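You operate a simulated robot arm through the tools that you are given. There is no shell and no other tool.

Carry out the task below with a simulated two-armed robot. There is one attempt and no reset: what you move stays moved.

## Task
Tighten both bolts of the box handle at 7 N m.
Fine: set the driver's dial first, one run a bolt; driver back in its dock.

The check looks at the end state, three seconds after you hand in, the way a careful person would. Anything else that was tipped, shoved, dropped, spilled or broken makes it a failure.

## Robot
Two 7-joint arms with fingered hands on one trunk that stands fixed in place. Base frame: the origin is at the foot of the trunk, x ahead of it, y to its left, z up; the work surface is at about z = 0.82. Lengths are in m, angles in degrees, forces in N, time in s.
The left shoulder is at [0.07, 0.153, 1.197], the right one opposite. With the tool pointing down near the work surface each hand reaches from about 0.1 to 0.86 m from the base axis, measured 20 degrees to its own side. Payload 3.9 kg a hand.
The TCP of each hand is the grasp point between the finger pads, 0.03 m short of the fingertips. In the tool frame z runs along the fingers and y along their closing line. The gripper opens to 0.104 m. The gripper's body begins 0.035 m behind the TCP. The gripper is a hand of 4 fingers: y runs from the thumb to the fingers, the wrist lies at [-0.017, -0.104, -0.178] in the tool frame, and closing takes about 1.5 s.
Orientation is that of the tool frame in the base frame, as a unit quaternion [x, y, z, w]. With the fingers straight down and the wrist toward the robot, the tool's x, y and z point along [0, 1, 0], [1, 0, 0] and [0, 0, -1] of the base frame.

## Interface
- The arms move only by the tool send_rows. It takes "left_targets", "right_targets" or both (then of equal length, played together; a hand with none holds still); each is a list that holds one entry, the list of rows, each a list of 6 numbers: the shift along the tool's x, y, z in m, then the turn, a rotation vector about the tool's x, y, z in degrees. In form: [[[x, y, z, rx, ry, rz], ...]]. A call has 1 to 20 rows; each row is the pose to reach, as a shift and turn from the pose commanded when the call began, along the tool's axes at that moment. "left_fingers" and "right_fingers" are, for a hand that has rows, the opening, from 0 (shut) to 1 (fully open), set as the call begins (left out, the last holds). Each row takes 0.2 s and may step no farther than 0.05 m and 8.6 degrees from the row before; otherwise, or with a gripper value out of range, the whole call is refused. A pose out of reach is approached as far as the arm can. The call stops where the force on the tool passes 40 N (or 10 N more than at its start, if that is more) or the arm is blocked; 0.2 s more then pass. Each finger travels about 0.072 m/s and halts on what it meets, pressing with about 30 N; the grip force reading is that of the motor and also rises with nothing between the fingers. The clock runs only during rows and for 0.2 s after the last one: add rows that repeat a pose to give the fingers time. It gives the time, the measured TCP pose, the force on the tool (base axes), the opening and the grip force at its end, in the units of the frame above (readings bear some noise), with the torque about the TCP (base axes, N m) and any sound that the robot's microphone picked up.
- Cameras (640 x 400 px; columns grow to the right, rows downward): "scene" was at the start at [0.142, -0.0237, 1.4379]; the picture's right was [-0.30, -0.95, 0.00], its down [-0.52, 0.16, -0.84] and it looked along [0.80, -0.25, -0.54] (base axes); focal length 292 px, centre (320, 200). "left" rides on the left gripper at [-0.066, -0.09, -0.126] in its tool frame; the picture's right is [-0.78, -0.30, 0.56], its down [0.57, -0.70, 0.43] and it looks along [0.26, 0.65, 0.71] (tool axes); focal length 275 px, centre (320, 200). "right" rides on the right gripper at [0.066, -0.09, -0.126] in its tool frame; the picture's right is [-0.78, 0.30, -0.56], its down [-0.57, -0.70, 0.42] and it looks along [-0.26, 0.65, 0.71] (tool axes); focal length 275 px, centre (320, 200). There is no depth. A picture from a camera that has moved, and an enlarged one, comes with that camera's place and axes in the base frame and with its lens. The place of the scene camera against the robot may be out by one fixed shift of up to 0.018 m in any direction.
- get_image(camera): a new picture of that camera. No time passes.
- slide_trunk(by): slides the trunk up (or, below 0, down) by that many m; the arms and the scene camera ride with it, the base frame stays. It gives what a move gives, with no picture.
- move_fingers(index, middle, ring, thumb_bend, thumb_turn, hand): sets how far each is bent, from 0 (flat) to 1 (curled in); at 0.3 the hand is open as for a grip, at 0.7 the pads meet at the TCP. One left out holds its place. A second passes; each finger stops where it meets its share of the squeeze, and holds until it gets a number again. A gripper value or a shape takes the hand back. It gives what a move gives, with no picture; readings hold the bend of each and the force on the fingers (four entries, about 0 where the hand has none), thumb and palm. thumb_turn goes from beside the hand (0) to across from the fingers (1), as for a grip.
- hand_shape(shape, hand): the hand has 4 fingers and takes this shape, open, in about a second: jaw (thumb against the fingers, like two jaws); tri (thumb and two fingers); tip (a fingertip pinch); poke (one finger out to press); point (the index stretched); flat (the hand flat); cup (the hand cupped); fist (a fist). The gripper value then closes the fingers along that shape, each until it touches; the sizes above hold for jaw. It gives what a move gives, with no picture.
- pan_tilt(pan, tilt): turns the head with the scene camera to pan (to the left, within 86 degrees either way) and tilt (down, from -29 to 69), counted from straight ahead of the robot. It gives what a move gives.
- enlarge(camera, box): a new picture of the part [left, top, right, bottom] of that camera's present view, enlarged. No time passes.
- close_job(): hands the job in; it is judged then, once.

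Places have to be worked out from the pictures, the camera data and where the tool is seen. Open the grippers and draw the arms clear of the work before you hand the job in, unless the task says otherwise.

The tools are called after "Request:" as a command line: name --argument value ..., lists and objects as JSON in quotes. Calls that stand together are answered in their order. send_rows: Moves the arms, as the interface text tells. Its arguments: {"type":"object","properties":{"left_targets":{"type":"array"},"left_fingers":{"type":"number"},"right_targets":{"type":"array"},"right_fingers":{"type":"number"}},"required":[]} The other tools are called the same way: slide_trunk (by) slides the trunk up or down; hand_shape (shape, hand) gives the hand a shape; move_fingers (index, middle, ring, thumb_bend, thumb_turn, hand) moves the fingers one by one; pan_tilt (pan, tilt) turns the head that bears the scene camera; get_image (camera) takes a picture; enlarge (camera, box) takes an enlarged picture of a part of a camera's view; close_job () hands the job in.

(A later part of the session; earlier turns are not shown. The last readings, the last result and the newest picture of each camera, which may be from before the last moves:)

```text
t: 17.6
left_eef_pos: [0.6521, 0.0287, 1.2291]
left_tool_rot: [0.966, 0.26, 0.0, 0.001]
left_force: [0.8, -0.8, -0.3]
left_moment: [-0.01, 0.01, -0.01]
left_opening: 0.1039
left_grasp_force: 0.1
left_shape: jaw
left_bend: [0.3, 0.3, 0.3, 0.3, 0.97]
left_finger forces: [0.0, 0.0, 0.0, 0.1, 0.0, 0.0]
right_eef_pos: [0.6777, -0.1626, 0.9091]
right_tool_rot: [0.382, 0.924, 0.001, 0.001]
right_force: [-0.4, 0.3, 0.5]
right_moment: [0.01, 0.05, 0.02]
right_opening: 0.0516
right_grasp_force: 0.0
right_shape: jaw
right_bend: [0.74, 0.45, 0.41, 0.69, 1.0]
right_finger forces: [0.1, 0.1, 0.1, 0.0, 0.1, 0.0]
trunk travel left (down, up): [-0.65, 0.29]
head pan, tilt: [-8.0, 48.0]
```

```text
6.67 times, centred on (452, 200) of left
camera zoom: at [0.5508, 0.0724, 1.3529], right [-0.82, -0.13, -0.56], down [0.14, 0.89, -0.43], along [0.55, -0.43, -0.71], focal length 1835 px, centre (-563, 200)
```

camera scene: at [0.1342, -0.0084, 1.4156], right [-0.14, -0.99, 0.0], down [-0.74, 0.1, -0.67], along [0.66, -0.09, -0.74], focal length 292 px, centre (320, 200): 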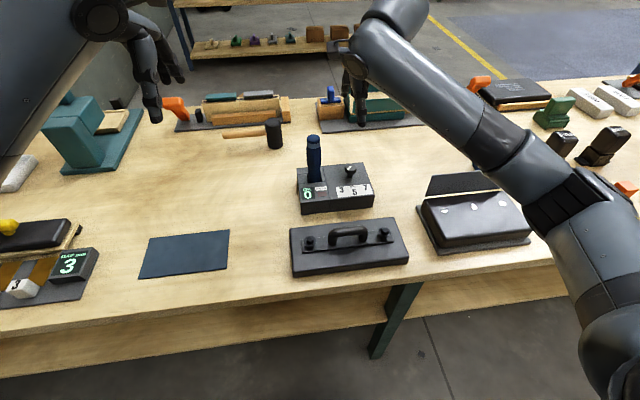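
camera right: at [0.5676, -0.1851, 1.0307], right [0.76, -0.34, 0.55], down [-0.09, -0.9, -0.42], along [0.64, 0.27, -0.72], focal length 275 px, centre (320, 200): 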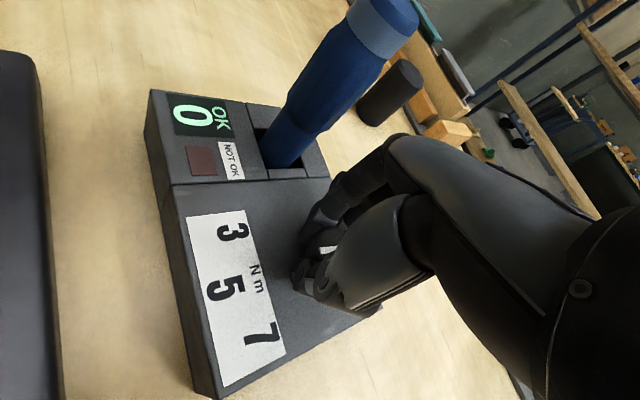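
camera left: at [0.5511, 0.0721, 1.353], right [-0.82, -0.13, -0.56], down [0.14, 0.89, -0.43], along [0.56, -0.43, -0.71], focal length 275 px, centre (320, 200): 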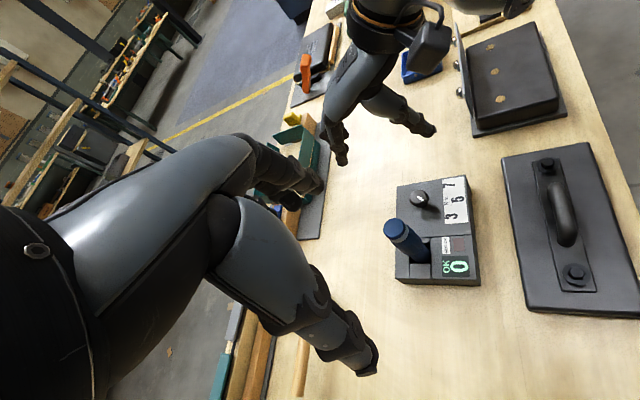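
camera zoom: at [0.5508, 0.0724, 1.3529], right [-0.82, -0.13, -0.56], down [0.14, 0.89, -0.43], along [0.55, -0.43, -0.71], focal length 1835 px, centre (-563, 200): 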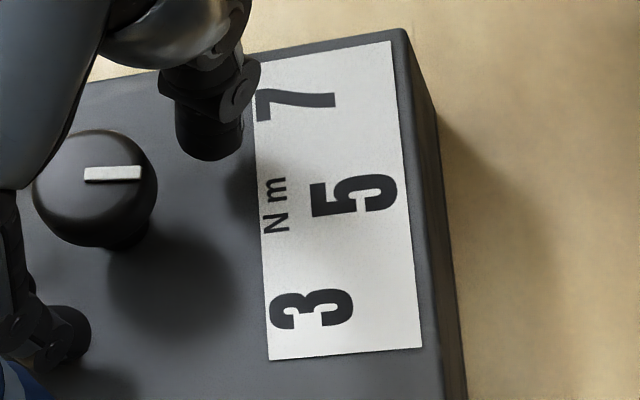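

The mark is about 5° short of the 5, no snapping. The numeral layout (an arc of ±45°) and the starting 45° mark tell me that 7 lies at 45° on the other side, so about 49° more. I swing the half-open hand back 45° for a fresh grip.

Request:
send_rows --right_targets '[[[0, 0, 0, 0, 0, 7.5], [0, 0, 0, 0, 0, 15], [0, 0, 0, 0, 0, 22.5], [0, 0, 0, 0, 0, 30], [0, 0, 0, 0, 0, 37.5], [0, 0, 0, 0, 0, 45], [0, 0, 0, 0, 0, 45]]]' --right_fingers 0.5

Request:
enlarge --camera "left" --box '[360, 130, 480, 230]'

Request:
enlarge --camera "right" --box '[200, 150, 440, 350]'

```text
t: 19.2
left_eef_pos: [0.6524, 0.0285, 1.2286]
left_tool_rot: [0.966, 0.26, 0.0, -0.001]
left_force: [-0.4, 0.1, -0.4]
left_moment: [0.01, -0.02, 0.0]
left_opening: 0.104
left_grasp_force: 0.0
left_shape: jaw
left_bend: [0.3, 0.3, 0.3, 0.3, 0.97]
left_finger forces: [0.0, 0.0, 0.0, 0.1, 0.1, 0.1]
right_eef_pos: [0.6772, -0.1627, 0.9087]
right_tool_rot: [0.707, 0.707, 0.0, -0.001]
right_force: [0.4, -1.1, 0.4]
right_moment: [0.0, 0.04, 0.0]
right_opening: 0.0512
right_grasp_force: 0.0
right_shape: jaw
right_bend: [0.74, 0.45, 0.41, 0.69, 1.0]
right_finger forces: [0.1, 0.1, 0.1, 0.0, 0.0, 0.0]
trunk travel left (down, up): [-0.65, 0.29]
head pan, tilt: [-8.0, 48.0]
```

```text
4.00 times, centred on (420, 180) of left
camera zoom: at [0.5507, 0.0716, 1.353], right [-0.82, -0.13, -0.56], down [0.14, 0.89, -0.42], along [0.55, -0.43, -0.71], focal length 1101 px, centre (-80, 280)
```

zoom: 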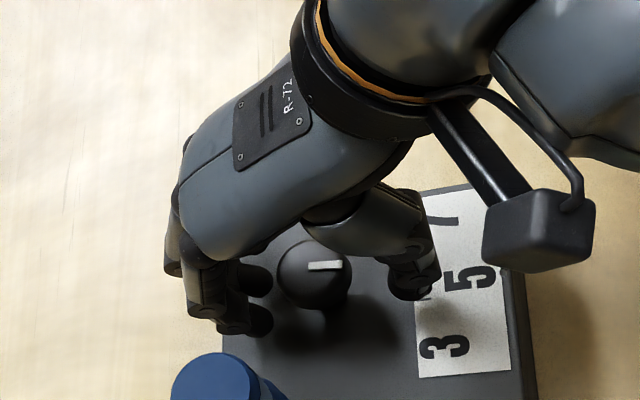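

```text
2.00 times, centred on (320, 250) of right
camera zoom: at [0.5886, -0.0981, 1.034], right [0.3, -0.78, 0.56], down [-0.7, -0.57, -0.43], along [0.65, -0.26, -0.71], focal length 551 px, centre (320, 100)
```

zoom: 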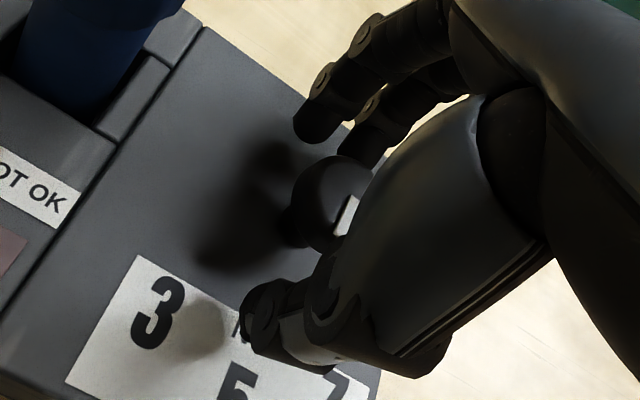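

The mark is unchanged and the knob is centred in the hand. I close firmly again.

Request:
send_rows --right_targets '[[[0, 0, 0, 0, 0, 0], [0, 0, 0, 0, 0, 0], [0, 0, 0, 0, 0, 0], [0, 0, 0, 0, 0, 0], [0, 0, 0, 0, 0, 0], [0, 0, 0, 0, 0, 0], [0, 0, 0, 0, 0, 0], [0, 0, 0, 0, 0, 0]]]' --right_fingers 0.0

Request:
send_rows --right_targets '[[[0, 0, 0, 0, 0, -6], [0, 0, 0, 0, 0, -12], [0, 0, 0, 0, 0, -18], [0, 0, 0, 0, 0, -24], [0, 0, 0, 0, 0, -30], [0, 0, 0, 0, 0, -36], [0, 0, 0, 0, 0, -42], [0, 0, 0, 0, 0, -48]]]'

Request:
enlarge --camera "left" --box '[400, 170, 475, 230]'

Request:
get_image --camera "right"

```text
t: 21.0
left_eef_pos: [0.654, 0.0286, 1.228]
left_tool_rot: [0.966, 0.26, -0.001, 0.0]
left_force: [-0.3, -0.5, -0.3]
left_moment: [-0.02, -0.04, 0.0]
left_opening: 0.1038
left_grasp_force: 0.1
left_shape: jaw
left_bend: [0.3, 0.3, 0.3, 0.3, 0.97]
left_finger forces: [0.1, 0.1, 0.1, 0.0, 0.0, 0.0]
right_eef_pos: [0.6772, -0.163, 0.9079]
right_tool_rot: [0.707, 0.707, -0.001, -0.001]
right_force: [-11.3, 5.5, -18.3]
right_moment: [0.05, 0.29, -0.01]
right_opening: 0.0187
right_grasp_force: 30.0
right_shape: jaw
right_bend: [0.73, 0.57, 0.63, 0.75, 1.0]
right_finger forces: [14.6, 8.0, 0.0, 0.1, 28.5, 0.0]
trunk travel left (down, up): [-0.65, 0.29]
head pan, tilt: [-8.0, 48.0]
```

```text
t: 22.8
left_eef_pos: [0.6522, 0.0249, 1.2301]
left_tool_rot: [0.965, 0.261, 0.001, 0.0]
left_force: [0.1, 0.1, 0.7]
left_moment: [0.02, -0.02, -0.04]
left_opening: 0.1036
left_grasp_force: 0.0
left_shape: jaw
left_bend: [0.3, 0.3, 0.3, 0.3, 0.97]
left_finger forces: [0.0, 0.1, 0.0, 0.0, 0.0, 0.1]
right_eef_pos: [0.6759, -0.1665, 0.9071]
right_tool_rot: [0.358, 0.934, 0.0, -0.001]
right_force: [-16.7, -9.7, -13.3]
right_moment: [-0.29, 0.33, -0.11]
right_opening: 0.0179
right_grasp_force: 29.7
right_shape: jaw
right_bend: [0.73, 0.59, 0.63, 0.75, 0.99]
right_finger forces: [12.9, 7.9, 0.0, 0.1, 30.5, 0.0]
trunk travel left (down, up): [-0.65, 0.29]
head pan, tilt: [-8.0, 48.0]
```

```text
6.67 times, centred on (438, 200) of left
camera zoom: at [0.5498, 0.0689, 1.3536], right [-0.82, -0.13, -0.56], down [0.14, 0.89, -0.42], along [0.55, -0.43, -0.71], focal length 1835 px, centre (-463, 200)
```

zoom: 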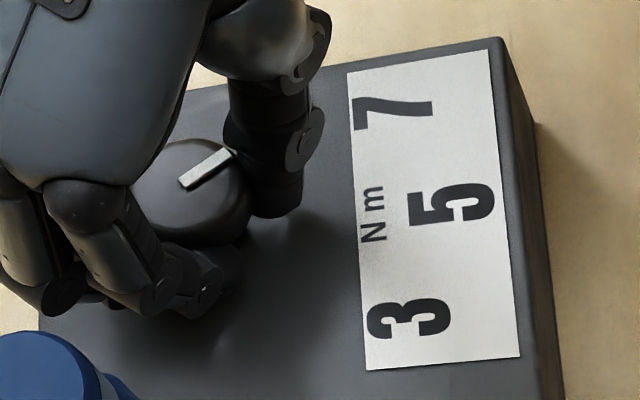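

```text
taken
camera right: at [0.5678, -0.1903, 1.032], right [0.78, -0.3, 0.56], down [-0.04, -0.9, -0.42], along [0.63, 0.31, -0.71], focal length 275 px, centre (320, 200)
```

right: 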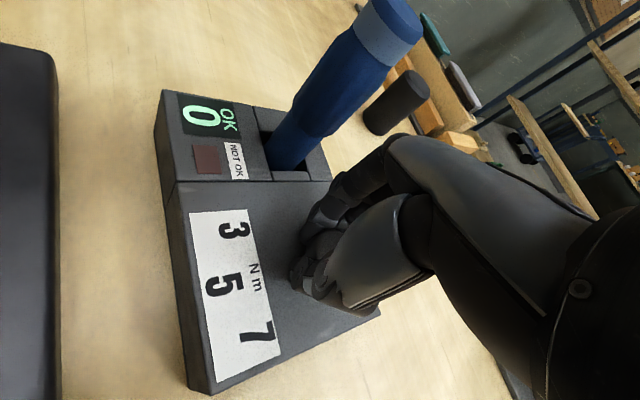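

The mark swung toward the 7; I zoom in to read its angle exactly while still gripping.

Request:
enlarge --camera "left" --box '[412, 185, 442, 210]'

```text
16.00 times, centred on (427, 198) of left
camera zoom: at [0.5498, 0.0689, 1.3536], right [-0.82, -0.13, -0.56], down [0.14, 0.89, -0.42], along [0.55, -0.43, -0.71], focal length 4404 px, centre (-1392, 240)
```

zoom: 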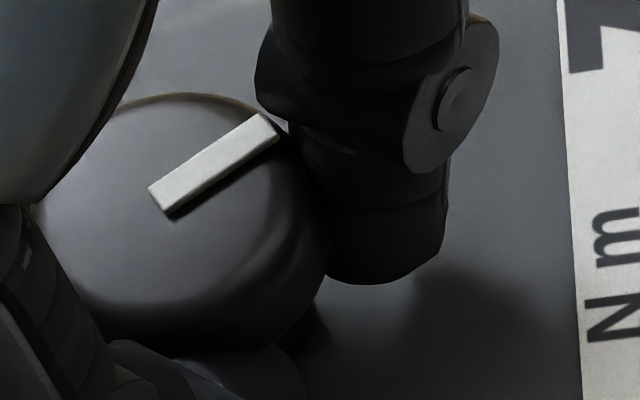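

The mark is now about −31° (past the 5, toward 7); another ~14° is needed. Fingers are still some 4 cm from the driver, so I turn 15° more in the same grip.

Request:
send_rows --right_targets '[[[0, 0, 0, 0, 0, -5], [0, 0, 0, 0, 0, -10], [0, 0, 0, 0, 0, -15], [0, 0, 0, 0, 0, -15]]]'

Request:
enlarge --camera "left" --box '[412, 185, 442, 210]'

Request:
enlarge --camera "left" --box '[400, 170, 475, 230]'

```text
t: 23.8
left_eef_pos: [0.6523, 0.0233, 1.2295]
left_tool_rot: [0.966, 0.26, 0.0, -0.001]
left_force: [0.1, -0.3, -0.4]
left_moment: [-0.03, 0.01, -0.01]
left_opening: 0.1038
left_grasp_force: 0.0
left_shape: jaw
left_bend: [0.3, 0.3, 0.3, 0.3, 0.97]
left_finger forces: [0.0, 0.0, 0.0, 0.1, 0.0, 0.1]
right_eef_pos: [0.6769, -0.1678, 0.9067]
right_tool_rot: [0.233, 0.973, 0.001, -0.001]
right_force: [-15.6, -17.7, -13.3]
right_moment: [-0.4, 0.27, -0.12]
right_opening: 0.0178
right_grasp_force: 30.9
right_shape: jaw
right_bend: [0.73, 0.6, 0.63, 0.75, 0.98]
right_finger forces: [12.2, 6.8, 0.0, 0.0, 31.6, 0.0]
trunk travel left (down, up): [-0.65, 0.29]
head pan, tilt: [-8.0, 48.0]
```

```text
16.00 times, centred on (427, 198) of left
camera zoom: at [0.5499, 0.0672, 1.3536], right [-0.82, -0.13, -0.56], down [0.14, 0.89, -0.42], along [0.55, -0.43, -0.71], focal length 4404 px, centre (-1392, 240)
```

zoom: 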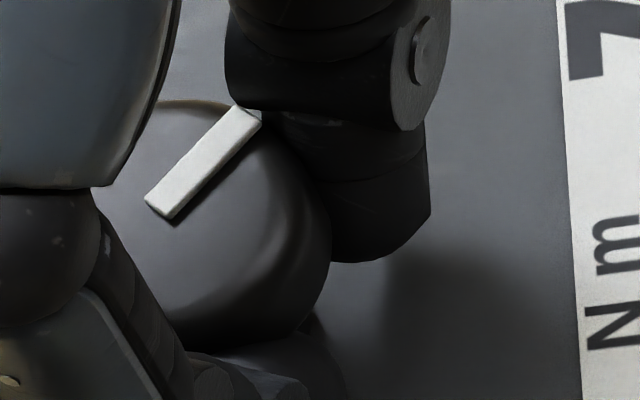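

```text
6.67 times, centred on (438, 200) of left
camera zoom: at [0.5499, 0.0672, 1.3536], right [-0.82, -0.13, -0.56], down [0.14, 0.89, -0.42], along [0.55, -0.43, -0.71], focal length 1835 px, centre (-463, 200)
```

zoom: 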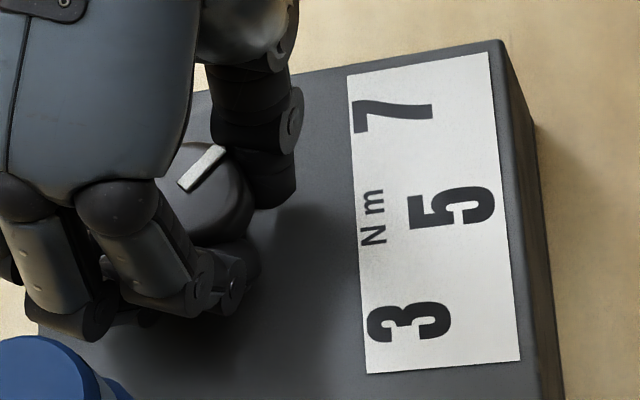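

The mark now reads about −44.6°, aimed at the 7. I open the fingers a little to let go.

Request:
send_rows --right_targets '[[[0, 0, 0, 0, 0, 0], [0, 0, 0, 0, 0, 0], [0, 0, 0, 0, 0, 0], [0, 0, 0, 0, 0, 0]]]' --right_fingers 0.5

Request:
enlarge --camera "left" --box '[412, 185, 442, 210]'

Request:
enlarge --camera "left" --box '[380, 160, 480, 240]'

```text
t: 24.8
left_eef_pos: [0.6521, 0.0287, 1.2276]
left_tool_rot: [0.966, 0.26, 0.001, 0.0]
left_force: [0.2, 0.3, 0.8]
left_moment: [-0.04, 0.01, 0.02]
left_opening: 0.1038
left_grasp_force: 0.1
left_shape: jaw
left_bend: [0.3, 0.3, 0.3, 0.3, 0.97]
left_finger forces: [0.1, 0.0, 0.0, 0.0, 0.0, 0.0]
right_eef_pos: [0.6782, -0.1617, 0.9084]
right_tool_rot: [0.232, 0.973, -0.001, 0.001]
right_force: [-0.3, 0.6, -0.2]
right_moment: [-0.02, 0.02, 0.01]
right_opening: 0.0518
right_grasp_force: 0.1
right_shape: jaw
right_bend: [0.74, 0.45, 0.41, 0.68, 1.0]
right_finger forces: [0.1, 0.1, 0.1, 0.0, 0.0, 0.0]
trunk travel left (down, up): [-0.65, 0.29]
head pan, tilt: [-8.0, 48.0]
```

```text
16.00 times, centred on (427, 198) of left
camera zoom: at [0.5509, 0.0728, 1.3528], right [-0.82, -0.13, -0.56], down [0.14, 0.89, -0.43], along [0.55, -0.43, -0.71], focal length 4404 px, centre (-1392, 240)
```

zoom: 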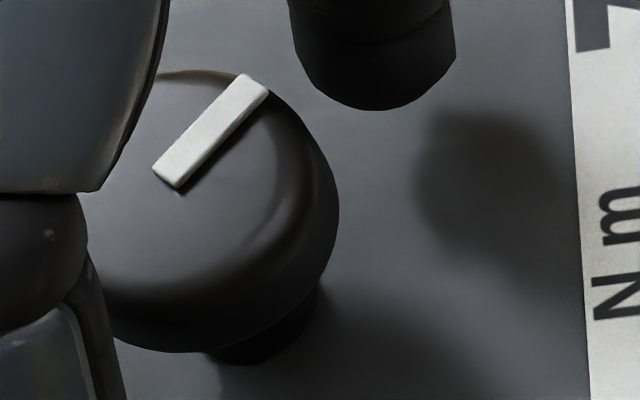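

```text
5.00 times, centred on (430, 200) of left
camera zoom: at [0.5509, 0.0728, 1.3528], right [-0.82, -0.13, -0.56], down [0.14, 0.89, -0.43], along [0.55, -0.43, -0.71], focal length 1376 px, centre (-230, 200)
```

zoom: 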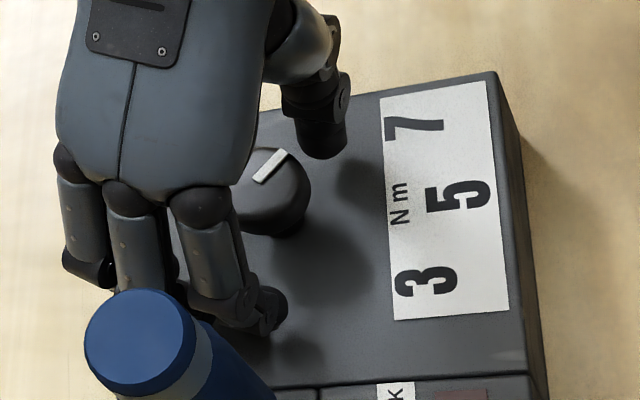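

Released: the mark holds at about −45°, on the 7. Now I lift the right hand straight up off the dock.

Request:
send_rows --right_targets '[[[0, 0, -0.02, 0, 0, 0], [0, 0, -0.05, 0, 0, 0], [0, 0, -0.09, 0, 0, 0], [0, 0, -0.13, 0, 0, 0], [0, 0, -0.17, 0, 0, 0], [0, 0, -0.2, 0, 0, 0], [0, 0, -0.2, 0, 0, 0]]]' --right_fingers 0.5

Request:
enlarge --camera "left" --box '[360, 150, 520, 290]'

Request:
get_image --camera "right"

Request:
enlarge --camera "scene" --box '[285, 120, 385, 220]'

```text
t: 26.4
left_eef_pos: [0.6528, 0.0276, 1.2282]
left_tool_rot: [0.966, 0.26, -0.001, 0.0]
left_force: [0.3, -0.2, 0.0]
left_moment: [0.0, -0.02, 0.03]
left_opening: 0.1035
left_grasp_force: 0.1
left_shape: jaw
left_bend: [0.3, 0.3, 0.3, 0.3, 0.97]
left_finger forces: [0.0, 0.0, 0.0, 0.1, 0.0, 0.0]
right_eef_pos: [0.6763, -0.1637, 1.1084]
right_tool_rot: [0.233, 0.973, 0.0, 0.0]
right_force: [0.4, -0.4, 1.0]
right_moment: [-0.01, 0.0, 0.03]
right_opening: 0.052
right_grasp_force: 0.1
right_shape: jaw
right_bend: [0.74, 0.45, 0.41, 0.68, 1.0]
right_finger forces: [0.0, 0.0, 0.0, 0.0, 0.0, 0.1]
trunk travel left (down, up): [-0.65, 0.29]
head pan, tilt: [-8.0, 48.0]
```

```text
2.86 times, centred on (440, 220) of left
camera zoom: at [0.5511, 0.0715, 1.3528], right [-0.82, -0.13, -0.56], down [0.14, 0.89, -0.43], along [0.55, -0.43, -0.71], focal length 786 px, centre (-23, 143)
```

zoom: 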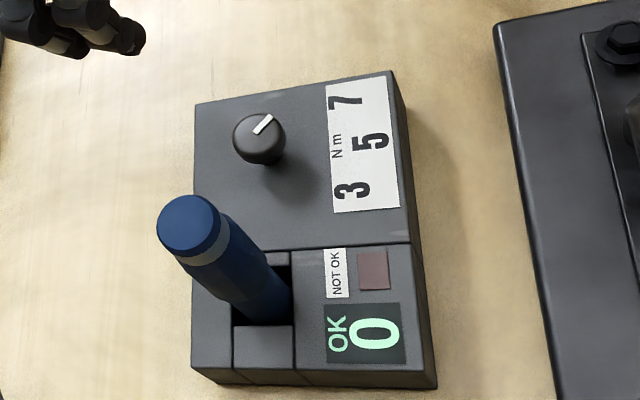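

```text
taken
camera right: at [0.5782, -0.2145, 1.2331], right [0.83, -0.09, 0.56], down [0.19, -0.88, -0.43], along [0.53, 0.46, -0.71], focal length 275 px, centre (320, 200)
```

right: 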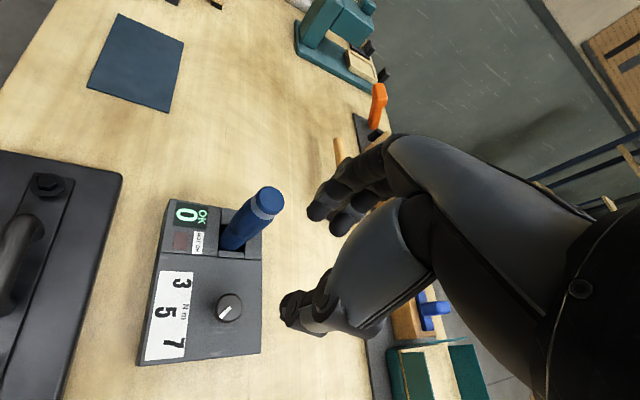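

```text
4.00 times, centred on (335, 170) of scene
camera zoom: at [0.1354, -0.0081, 1.4155], right [-0.14, -0.99, 0.0], down [-0.74, 0.1, -0.67], along [0.66, -0.09, -0.74], focal length 1167 px, centre (260, 320)
```

zoom: 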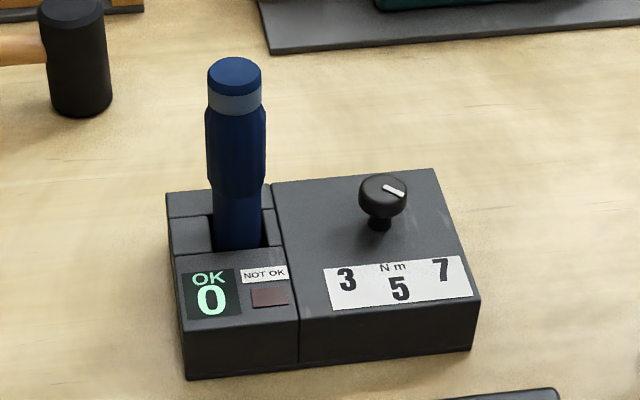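

The dial shows 7. Next is the driver, whose top centre is at about (0.687, −0.0755, 0.996). I first pull the left (viewing) hand 12 cm back to the left to make room for the right hand.

Request:
send_rows --left_targets '[[[0.0107, -0.0285, -0.0075, 0, 0, 0], [0.0214, -0.057, -0.015, 0, 0, 0], [0.032, -0.0855, -0.0225, 0, 0, 0], [0.0427, -0.114, -0.03, 0, 0, 0], [0.0427, -0.114, -0.03, 0, 0, 0]]]'

Request:
send_rows --right_targets '[[[0, 0, -0.02, 0, 0, 0], [0.004, 0.01, -0.03, 0, 0, 7.9], [0.008, 0.02, -0.03, 0, 0, 15.8], [0.012, 0.031, -0.03, 0, 0, 23.7], [0.016, 0.042, -0.03, 0, 0, 31.6], [0.02, 0.053, -0.03, 0, 0, 39.5], [0.0235, 0.064, -0.03, 0, 0, 47.4], [0.027, 0.075, -0.03, 0, 0, 55.3], [0.0305, 0.0835, -0.03, 0, 0, 63.0], [0.0305, 0.0835, -0.03, 0, 0, 63.0], [0.0305, 0.0835, -0.03, 0, 0, 63.0]]]' --right_fingers 0.75

Request:
get_image --camera "left"

Request:
get_image --camera "right"

Request:
get_image --camera "scene"

```text
t: 27.6
left_eef_pos: [0.6346, 0.145, 1.2597]
left_tool_rot: [0.966, 0.259, 0.0, 0.001]
left_force: [-0.2, -0.2, 0.6]
left_moment: [0.03, 0.0, 0.01]
left_opening: 0.1039
left_grasp_force: 0.0
left_shape: jaw
left_bend: [0.3, 0.3, 0.3, 0.3, 0.97]
left_finger forces: [0.0, 0.0, 0.0, 0.0, 0.0, 0.1]
right_eef_pos: [0.6771, -0.1633, 1.1086]
right_tool_rot: [0.232, 0.973, 0.0, 0.0]
right_force: [-0.7, 0.7, 1.1]
right_moment: [0.04, -0.03, 0.0]
right_opening: 0.0519
right_grasp_force: 0.0
right_shape: jaw
right_bend: [0.74, 0.45, 0.41, 0.68, 1.0]
right_finger forces: [0.0, 0.0, 0.0, 0.0, 0.1, 0.1]
trunk travel left (down, up): [-0.65, 0.29]
head pan, tilt: [-8.0, 48.0]
```

```text
t: 30.0
left_eef_pos: [0.6351, 0.1468, 1.2595]
left_tool_rot: [0.966, 0.259, 0.0, 0.0]
left_force: [0.6, 0.7, -0.8]
left_moment: [-0.01, 0.0, -0.01]
left_opening: 0.1038
left_grasp_force: 0.0
left_shape: jaw
left_bend: [0.3, 0.3, 0.3, 0.3, 0.97]
left_finger forces: [0.0, 0.1, 0.0, 0.0, 0.0, 0.1]
right_eef_pos: [0.688, -0.0766, 1.1377]
right_tool_rot: [0.707, 0.707, 0.0, 0.001]
right_force: [0.2, -0.3, -0.1]
right_moment: [-0.01, -0.05, 0.0]
right_opening: 0.0774
right_grasp_force: 0.0
right_shape: jaw
right_bend: [0.27, 0.36, 0.33, 0.52, 0.98]
right_finger forces: [0.0, 0.1, 0.0, 0.0, 0.0, 0.0]
trunk travel left (down, up): [-0.65, 0.29]
head pan, tilt: [-8.0, 48.0]
```

```text
taken
camera left: at [0.5321, 0.1905, 1.3841], right [-0.82, -0.13, -0.56], down [0.14, 0.89, -0.43], along [0.55, -0.43, -0.71], focal length 275 px, centre (320, 200)
```

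left: 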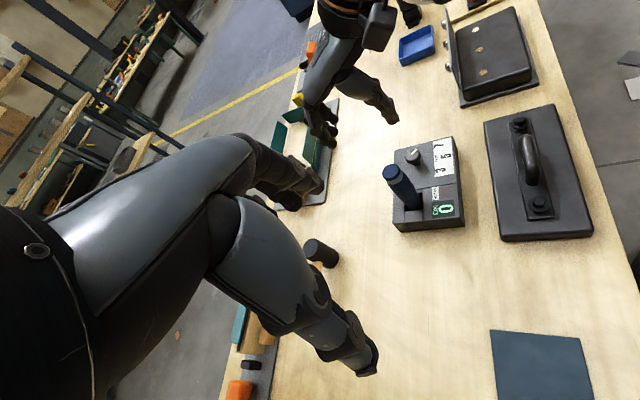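

```text
taken
camera right: at [0.5989, -0.01, 1.2633], right [0.3, -0.78, 0.56], down [-0.7, -0.57, -0.42], along [0.65, -0.26, -0.71], focal length 275 px, centre (320, 200)
```

right: 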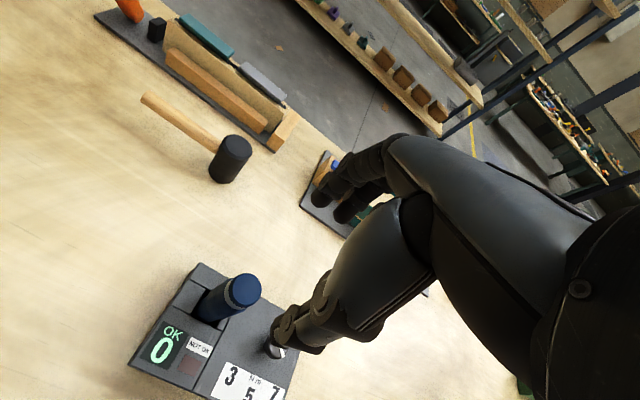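

```text
taken
camera scene: at [0.1351, -0.0078, 1.4155], right [-0.14, -0.99, 0.0], down [-0.74, 0.1, -0.67], along [0.66, -0.09, -0.74], focal length 292 px, centre (320, 200)
```

scene: 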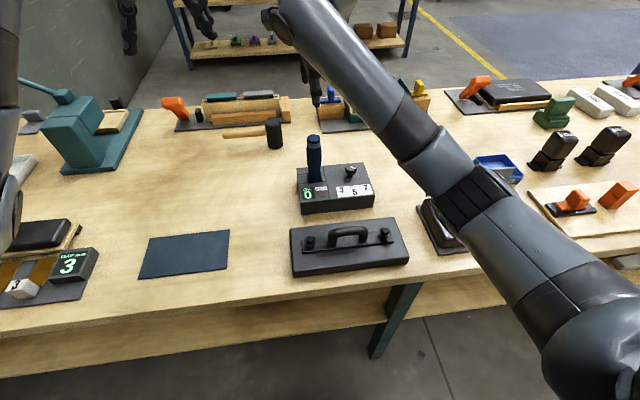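

The right hand hovers over the driver. I enlarge the right camera's view to locate the driver top against the grasp axis.

Request:
enlarge --camera "right" --box '[130, 240, 330, 400]'

Request:
enlarge --camera "left" --box '[290, 50, 450, 240]'

```text
2.50 times, centred on (230, 320) of right
camera zoom: at [0.5989, -0.01, 1.2633], right [0.3, -0.78, 0.56], down [-0.7, -0.57, -0.42], along [0.65, -0.26, -0.71], focal length 688 px, centre (545, -100)
```

zoom: 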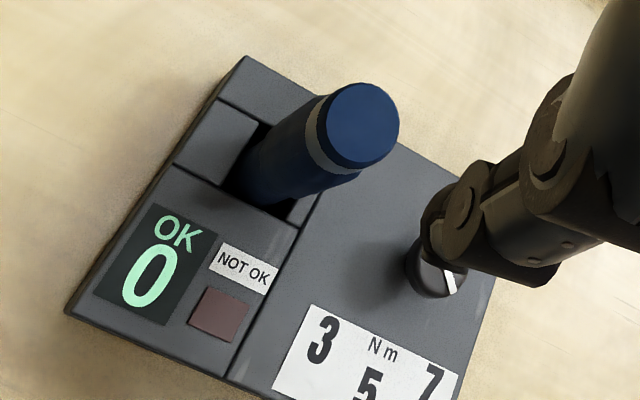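

```text
2.11 times, centred on (370, 145) of left
camera zoom: at [0.5321, 0.1905, 1.3841], right [-0.82, -0.13, -0.56], down [0.14, 0.89, -0.43], along [0.55, -0.43, -0.71], focal length 580 px, centre (215, 316)
```

zoom: 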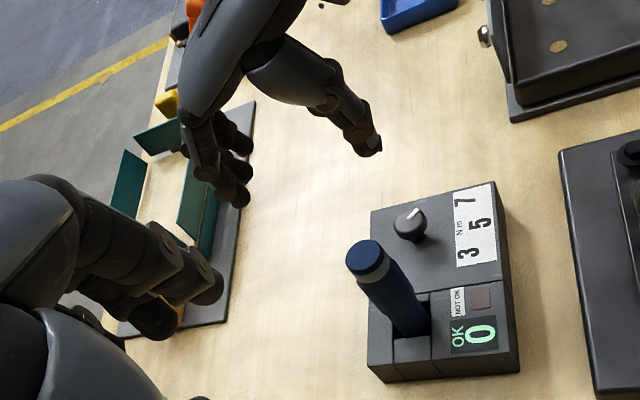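

The driver axis is within ~2 mm of the hand axis. I go down to just around the driver's top and check the straddle.

Request:
send_rows --right_targets '[[[0.002, 0.0, 0.03, 0, 0, 0], [0.002, 0.0, 0.06, 0, 0, 0], [0.002, 0.0, 0.09, 0, 0, 0], [0.002, 0.0, 0.115, 0, 0, 0], [0.002, 0.0, 0.115, 0, 0, 0]]]' --right_fingers 0.75

Request:
enlarge --camera "left" --box '[310, 90, 470, 240]'

Request:
get_image --camera "right"

```text
t: 31.2
left_eef_pos: [0.634, 0.1463, 1.259]
left_tool_rot: [0.966, 0.26, 0.0, 0.002]
left_force: [0.6, 0.4, 0.8]
left_moment: [-0.01, -0.01, -0.02]
left_opening: 0.1036
left_grasp_force: 0.1
left_shape: jaw
left_bend: [0.3, 0.3, 0.3, 0.3, 0.97]
left_finger forces: [0.0, 0.0, 0.0, 0.0, 0.0, 0.0]
right_eef_pos: [0.6883, -0.0722, 1.0241]
right_tool_rot: [0.706, 0.708, 0.001, 0.0]
right_force: [-0.6, 0.3, -0.1]
right_moment: [0.03, 0.0, 0.03]
right_opening: 0.0779
right_grasp_force: 0.1
right_shape: jaw
right_bend: [0.27, 0.36, 0.33, 0.52, 0.98]
right_finger forces: [0.1, 0.0, 0.0, 0.0, 0.1, 0.0]
trunk travel left (down, up): [-0.65, 0.29]
head pan, tilt: [-8.0, 48.0]
```

```text
2.67 times, centred on (390, 165) of left
camera zoom: at [0.5319, 0.1906, 1.3842], right [-0.82, -0.13, -0.56], down [0.14, 0.89, -0.43], along [0.55, -0.43, -0.71], focal length 734 px, centre (133, 293)
```

zoom: 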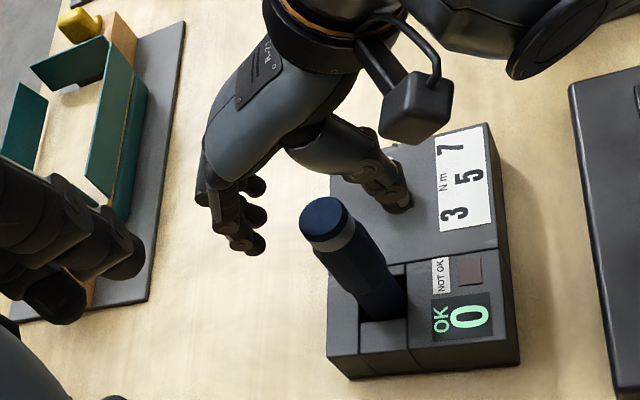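

```text
taken
camera right: at [0.5984, -0.0062, 1.1485], right [0.3, -0.78, 0.56], down [-0.7, -0.57, -0.43], along [0.65, -0.26, -0.71], focal length 275 px, centre (320, 200)
```

right: 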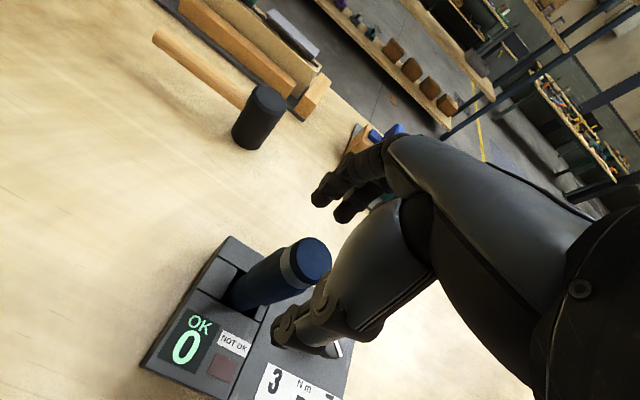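

The driver is centred between thumb and fingers (offset about 1 mm). I lower to TCP z ≈ 0.968 so that the top is just below the palm, then close gently.

Request:
send_rows --right_targets '[[[0.0, -0.001, 0.02, 0, 0, 0], [0.0, -0.001, 0.04, 0, 0, 0], [0.0, -0.001, 0.05, 0, 0, 0], [0.0, -0.001, 0.056, 0, 0, 0], [0.0, -0.001, 0.056, 0, 0, 0]]]' --right_fingers 0.75

Request:
enlarge --camera "left" --box '[330, 100, 470, 230]'

Request:
enlarge --camera "right" --box '[200, 150, 440, 380]'

```text
t: 32.4
left_eef_pos: [0.6348, 0.1458, 1.2606]
left_tool_rot: [0.966, 0.26, 0.0, 0.0]
left_force: [0.2, -0.8, 0.5]
left_moment: [0.0, 0.02, 0.0]
left_opening: 0.1037
left_grasp_force: 0.1
left_shape: jaw
left_bend: [0.3, 0.3, 0.3, 0.3, 0.97]
left_finger forces: [0.0, 0.0, 0.1, 0.0, 0.1, 0.0]
right_eef_pos: [0.688, -0.0715, 0.9675]
right_tool_rot: [0.707, 0.708, 0.0, 0.0]
right_force: [0.3, 0.1, 0.3]
right_moment: [-0.03, 0.02, 0.01]
right_opening: 0.0775
right_grasp_force: 0.1
right_shape: jaw
right_bend: [0.27, 0.36, 0.33, 0.52, 0.98]
right_finger forces: [0.1, 0.0, 0.0, 0.1, 0.0, 0.1]
trunk travel left (down, up): [-0.65, 0.29]
head pan, tilt: [-8.0, 48.0]
```

```text
3.08 times, centred on (400, 165) of left
camera zoom: at [0.532, 0.1906, 1.3841], right [-0.82, -0.13, -0.56], down [0.14, 0.89, -0.43], along [0.55, -0.43, -0.71], focal length 847 px, centre (74, 308)
```

zoom: 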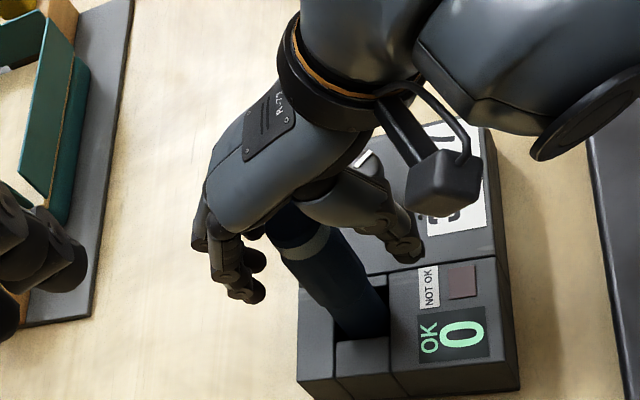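

```text
1.74 times, centred on (320, 265) of right
camera zoom: at [0.5982, -0.0072, 1.0924], right [0.3, -0.78, 0.56], down [-0.7, -0.57, -0.42], along [0.65, -0.26, -0.71], focal length 479 px, centre (320, 87)
```

zoom: 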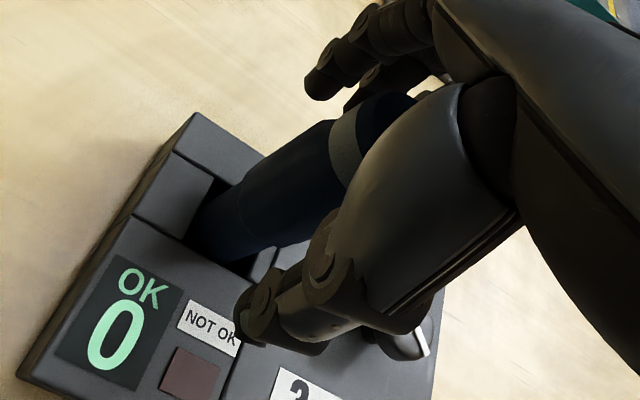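

No contact yet, driver well between the fingers. I go 4 mm deeper and then close fully on it.

Request:
send_rows --right_targets '[[[0, 0, 0.002, 0, 0, 0], [0, 0, 0.004, 0, 0, 0], [0, 0, 0.004, 0, 0, 0]]]' --right_fingers 0.75

Request:
send_rows --right_targets '[[[0, 0, 0, 0, 0, 0], [0, 0, 0, 0, 0, 0], [0, 0, 0, 0, 0, 0], [0, 0, 0, 0, 0, 0], [0, 0, 0, 0, 0, 0], [0, 0, 0, 0, 0, 0], [0, 0, 0, 0, 0, 0], [0, 0, 0, 0, 0, 0], [0, 0, 0, 0, 0, 0]]]' --right_fingers 0.0

Request:
enlarge --camera "left" --box '[330, 100, 470, 230]'

Request:
enlarge --camera "right" --box '[200, 150, 440, 380]'

```text
t: 33.2
left_eef_pos: [0.6333, 0.1461, 1.2598]
left_tool_rot: [0.966, 0.259, 0.0, 0.0]
left_force: [0.7, 0.0, 0.0]
left_moment: [0.05, 0.0, -0.04]
left_opening: 0.1036
left_grasp_force: 0.0
left_shape: jaw
left_bend: [0.3, 0.3, 0.3, 0.3, 0.97]
left_finger forces: [0.0, 0.0, 0.0, 0.0, 0.0, 0.0]
right_eef_pos: [0.6884, -0.0733, 0.9644]
right_tool_rot: [0.706, 0.708, 0.0, 0.0]
right_force: [0.4, -0.1, -0.3]
right_moment: [0.01, 0.01, 0.0]
right_opening: 0.0777
right_grasp_force: 0.0
right_shape: jaw
right_bend: [0.27, 0.36, 0.33, 0.52, 0.98]
right_finger forces: [0.1, 0.1, 0.0, 0.0, 0.1, 0.0]
trunk travel left (down, up): [-0.65, 0.29]
head pan, tilt: [-8.0, 48.0]
```

```text
t: 35.2
left_eef_pos: [0.6335, 0.1465, 1.2598]
left_tool_rot: [0.966, 0.259, 0.0, 0.0]
left_force: [-0.2, 0.3, 0.1]
left_moment: [0.0, 0.0, -0.04]
left_opening: 0.1037
left_grasp_force: 0.1
left_shape: jaw
left_bend: [0.3, 0.3, 0.3, 0.3, 0.97]
left_finger forces: [0.1, 0.0, 0.0, 0.0, 0.0, 0.0]
right_eef_pos: [0.6886, -0.0731, 0.9636]
right_tool_rot: [0.707, 0.708, 0.0, -0.001]
right_force: [0.1, 0.6, 0.6]
right_moment: [0.01, -0.01, 0.0]
right_opening: 0.0244
right_grasp_force: 30.3
right_shape: jaw
right_bend: [0.73, 0.55, 0.62, 0.75, 1.0]
right_finger forces: [15.5, 10.1, 0.0, 0.1, 25.0, 0.0]
trunk travel left (down, up): [-0.65, 0.29]
head pan, tilt: [-8.0, 48.0]
```

```text
3.08 times, centred on (400, 165) of left
camera zoom: at [0.5322, 0.1906, 1.384], right [-0.82, -0.13, -0.56], down [0.14, 0.89, -0.43], along [0.55, -0.43, -0.71], focal length 847 px, centre (74, 308)
```

zoom: 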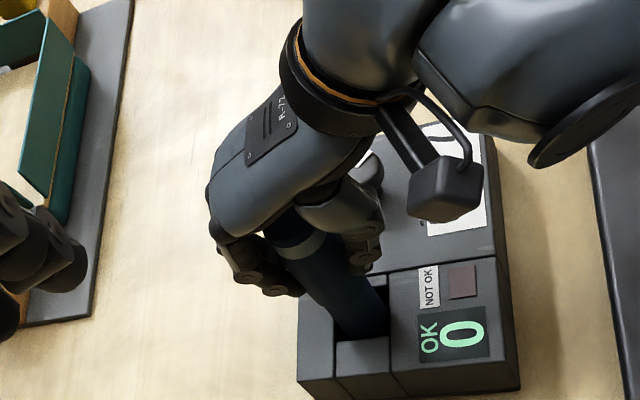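

```text
1.74 times, centred on (320, 265) of right
camera zoom: at [0.5987, -0.007, 1.0883], right [0.3, -0.78, 0.56], down [-0.7, -0.57, -0.42], along [0.65, -0.26, -0.71], focal length 479 px, centre (320, 87)
```

zoom: 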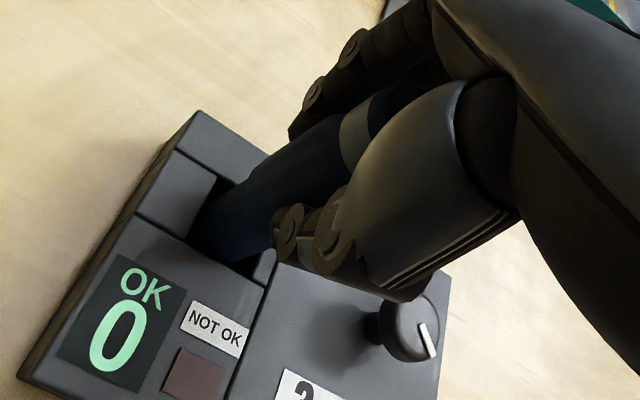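

Firm hold: thumb 25 N against index and middle. I lift slowly by 5 cm and check that the driver comes along straight.

Request:
send_rows --right_targets '[[[0, 0, -0.01, 0, 0, 0], [0, 0, -0.02, 0, 0, 0], [0, 0, -0.03, 0, 0, 0], [0, 0, -0.04, 0, 0, 0], [0, 0, -0.05, 0, 0, 0]]]'

Request:
enlarge --camera "left" --box '[330, 100, 470, 230]'

Request:
get_image --camera "right"

Request:
enlarge --camera "scene" --box '[270, 80, 400, 220]'

```text
t: 36.4
left_eef_pos: [0.6354, 0.1469, 1.2591]
left_tool_rot: [0.966, 0.26, -0.001, 0.0]
left_force: [0.1, 0.2, -0.9]
left_moment: [0.0, 0.0, -0.01]
left_opening: 0.1039
left_grasp_force: 0.0
left_shape: jaw
left_bend: [0.3, 0.3, 0.3, 0.3, 0.97]
left_finger forces: [0.0, 0.0, 0.0, 0.0, 0.1, 0.0]
right_eef_pos: [0.6886, -0.0716, 1.0141]
right_tool_rot: [0.706, 0.708, 0.0, 0.0]
right_force: [0.0, 1.1, -4.0]
right_moment: [0.01, -0.01, 0.03]
right_opening: 0.0239
right_grasp_force: 30.0
right_shape: jaw
right_bend: [0.73, 0.55, 0.62, 0.75, 1.0]
right_finger forces: [15.6, 9.9, 0.1, 0.0, 24.7, 0.0]
trunk travel left (down, up): [-0.65, 0.29]
head pan, tilt: [-8.0, 48.0]
```

```text
3.08 times, centred on (400, 165) of left
camera zoom: at [0.5326, 0.1907, 1.3838], right [-0.82, -0.13, -0.56], down [0.14, 0.89, -0.43], along [0.55, -0.43, -0.71], focal length 847 px, centre (74, 308)
```

zoom: 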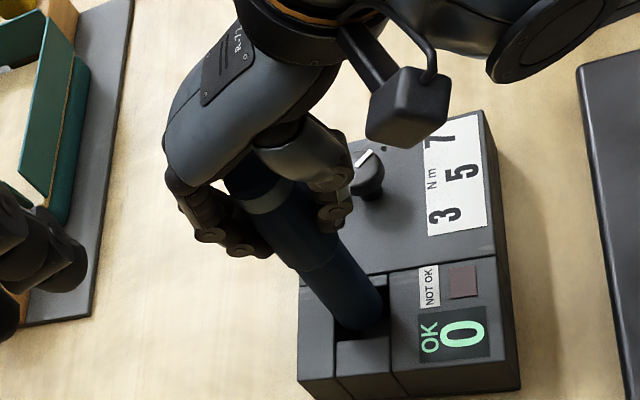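

```text
taken
camera right: at [0.5987, -0.007, 1.1395], right [0.3, -0.78, 0.56], down [-0.7, -0.57, -0.42], along [0.65, -0.26, -0.71], focal length 275 px, centre (320, 200)
```

right: 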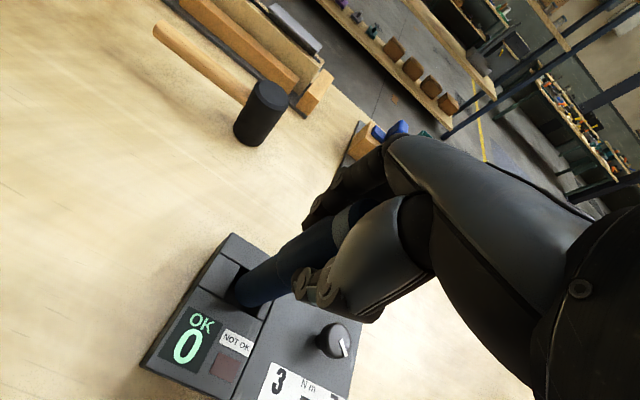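

```text
2.86 times, centred on (335, 150) of scene
camera zoom: at [0.1356, -0.0076, 1.4155], right [-0.14, -0.99, 0.0], down [-0.74, 0.1, -0.67], along [0.66, -0.09, -0.74], focal length 834 px, centre (277, 343)
```

zoom: 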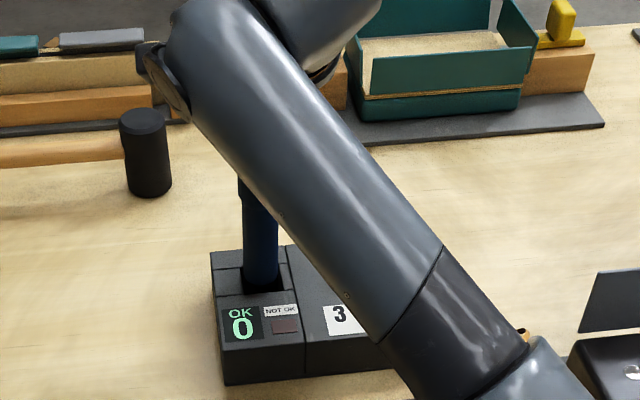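

The driver rises straight with the hand (about 4 N). I lift another 7 cm to clear the dock and look at its lower end.

Request:
send_rows --right_targets '[[[0, 0, -0.015, 0, 0, 0], [0, 0, -0.03, 0, 0, 0], [0, 0, -0.045, 0, 0, 0], [0, 0, -0.06, 0, 0, 0], [0, 0, -0.07, 0, 0, 0], [0, 0, -0.07, 0, 0, 0]]]'

Request:
enlarge --camera "left" --box '[310, 80, 470, 240]'

Request:
get_image --camera "right"

Request:
enlarge --camera "scene" --box '[270, 60, 400, 220]'

```text
t: 37.8
left_eef_pos: [0.6358, 0.1469, 1.2595]
left_tool_rot: [0.966, 0.26, 0.0, 0.0]
left_force: [-0.3, -0.2, -0.1]
left_moment: [0.01, 0.0, 0.01]
left_opening: 0.1036
left_grasp_force: 0.1
left_shape: jaw
left_bend: [0.3, 0.3, 0.3, 0.3, 0.97]
left_finger forces: [0.0, 0.0, 0.0, 0.1, 0.0, 0.0]
right_eef_pos: [0.6896, -0.0743, 1.0838]
right_tool_rot: [0.706, 0.708, 0.0, 0.0]
right_force: [0.3, 0.4, -4.5]
right_moment: [0.03, 0.03, 0.02]
right_opening: 0.0242
right_grasp_force: 30.3
right_shape: jaw
right_bend: [0.73, 0.55, 0.62, 0.75, 1.0]
right_finger forces: [15.7, 10.0, 0.2, 0.1, 24.7, 0.0]
trunk travel left (down, up): [-0.65, 0.29]
head pan, tilt: [-8.0, 48.0]
```

```text
2.50 times, centred on (390, 160) of left
camera zoom: at [0.5329, 0.1904, 1.3838], right [-0.82, -0.13, -0.56], down [0.14, 0.89, -0.43], along [0.55, -0.43, -0.71], focal length 688 px, centre (145, 300)
```

zoom: 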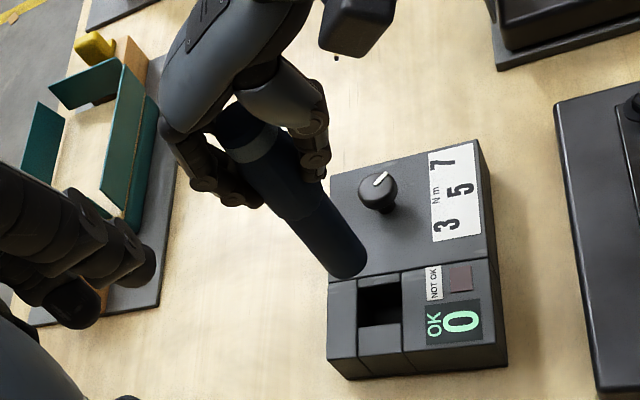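

```text
taken
camera right: at [0.5993, -0.0077, 1.2095], right [0.3, -0.78, 0.56], down [-0.7, -0.57, -0.42], along [0.65, -0.26, -0.71], focal length 275 px, centre (320, 200)
```

right: 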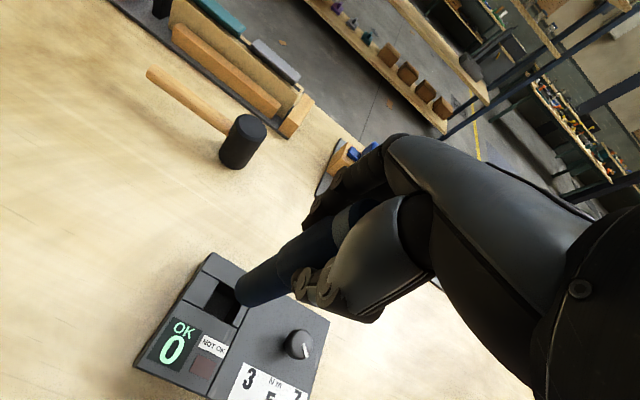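

```text
2.50 times, centred on (335, 140) of scene
camera zoom: at [0.1359, -0.0079, 1.4154], right [-0.14, -0.99, 0.0], down [-0.74, 0.1, -0.67], along [0.66, -0.09, -0.74], focal length 729 px, centre (282, 350)
```

zoom: 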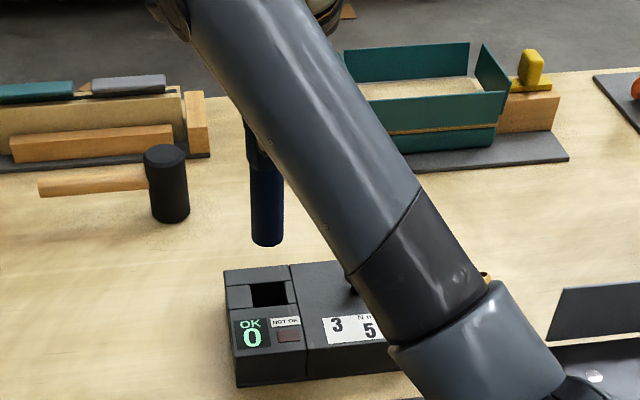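

The driver is a plain cylinder below with its end about 0.14 m below the TCP (presumably a socket). I measure the bolts again from the left camera and check the driver's lower end.

Request:
enlarge --camera "left" --box '[480, 90, 620, 260]'

Request:
enlarge --camera "right" --box '[180, 210, 340, 370]'

Request:
enlarge --camera "scene" --box '[285, 205, 415, 280]'

```text
2.35 times, centred on (550, 175) of left
camera zoom: at [0.5329, 0.1904, 1.3838], right [-0.82, -0.13, -0.56], down [0.14, 0.89, -0.43], along [0.55, -0.43, -0.71], focal length 648 px, centre (-221, 259)
```

zoom: 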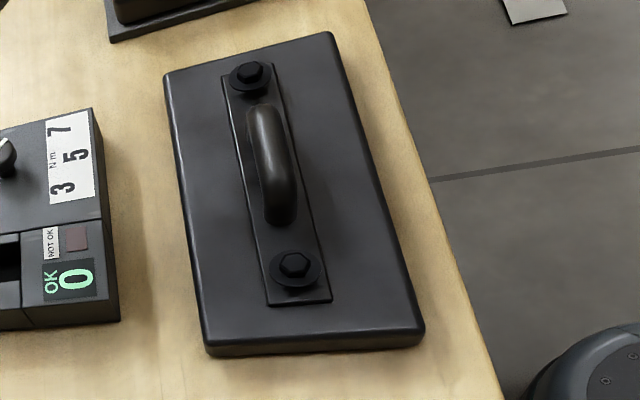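

```text
2.50 times, centred on (260, 290) of right
camera zoom: at [0.5993, -0.0077, 1.2095], right [0.3, -0.78, 0.56], down [-0.7, -0.57, -0.42], along [0.65, -0.26, -0.71], focal length 688 px, centre (470, -25)
```

zoom: 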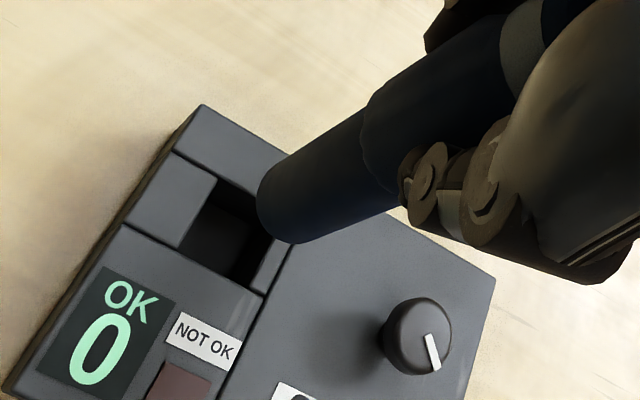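

```text
4.92 times, centred on (350, 242) of scene
camera zoom: at [0.1359, -0.0079, 1.4154], right [-0.14, -0.99, 0.0], down [-0.74, 0.1, -0.67], along [0.66, -0.09, -0.74], focal length 1436 px, centre (172, -9)
```

zoom: 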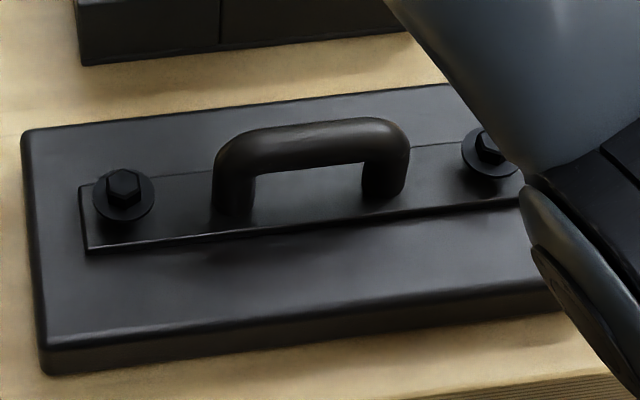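

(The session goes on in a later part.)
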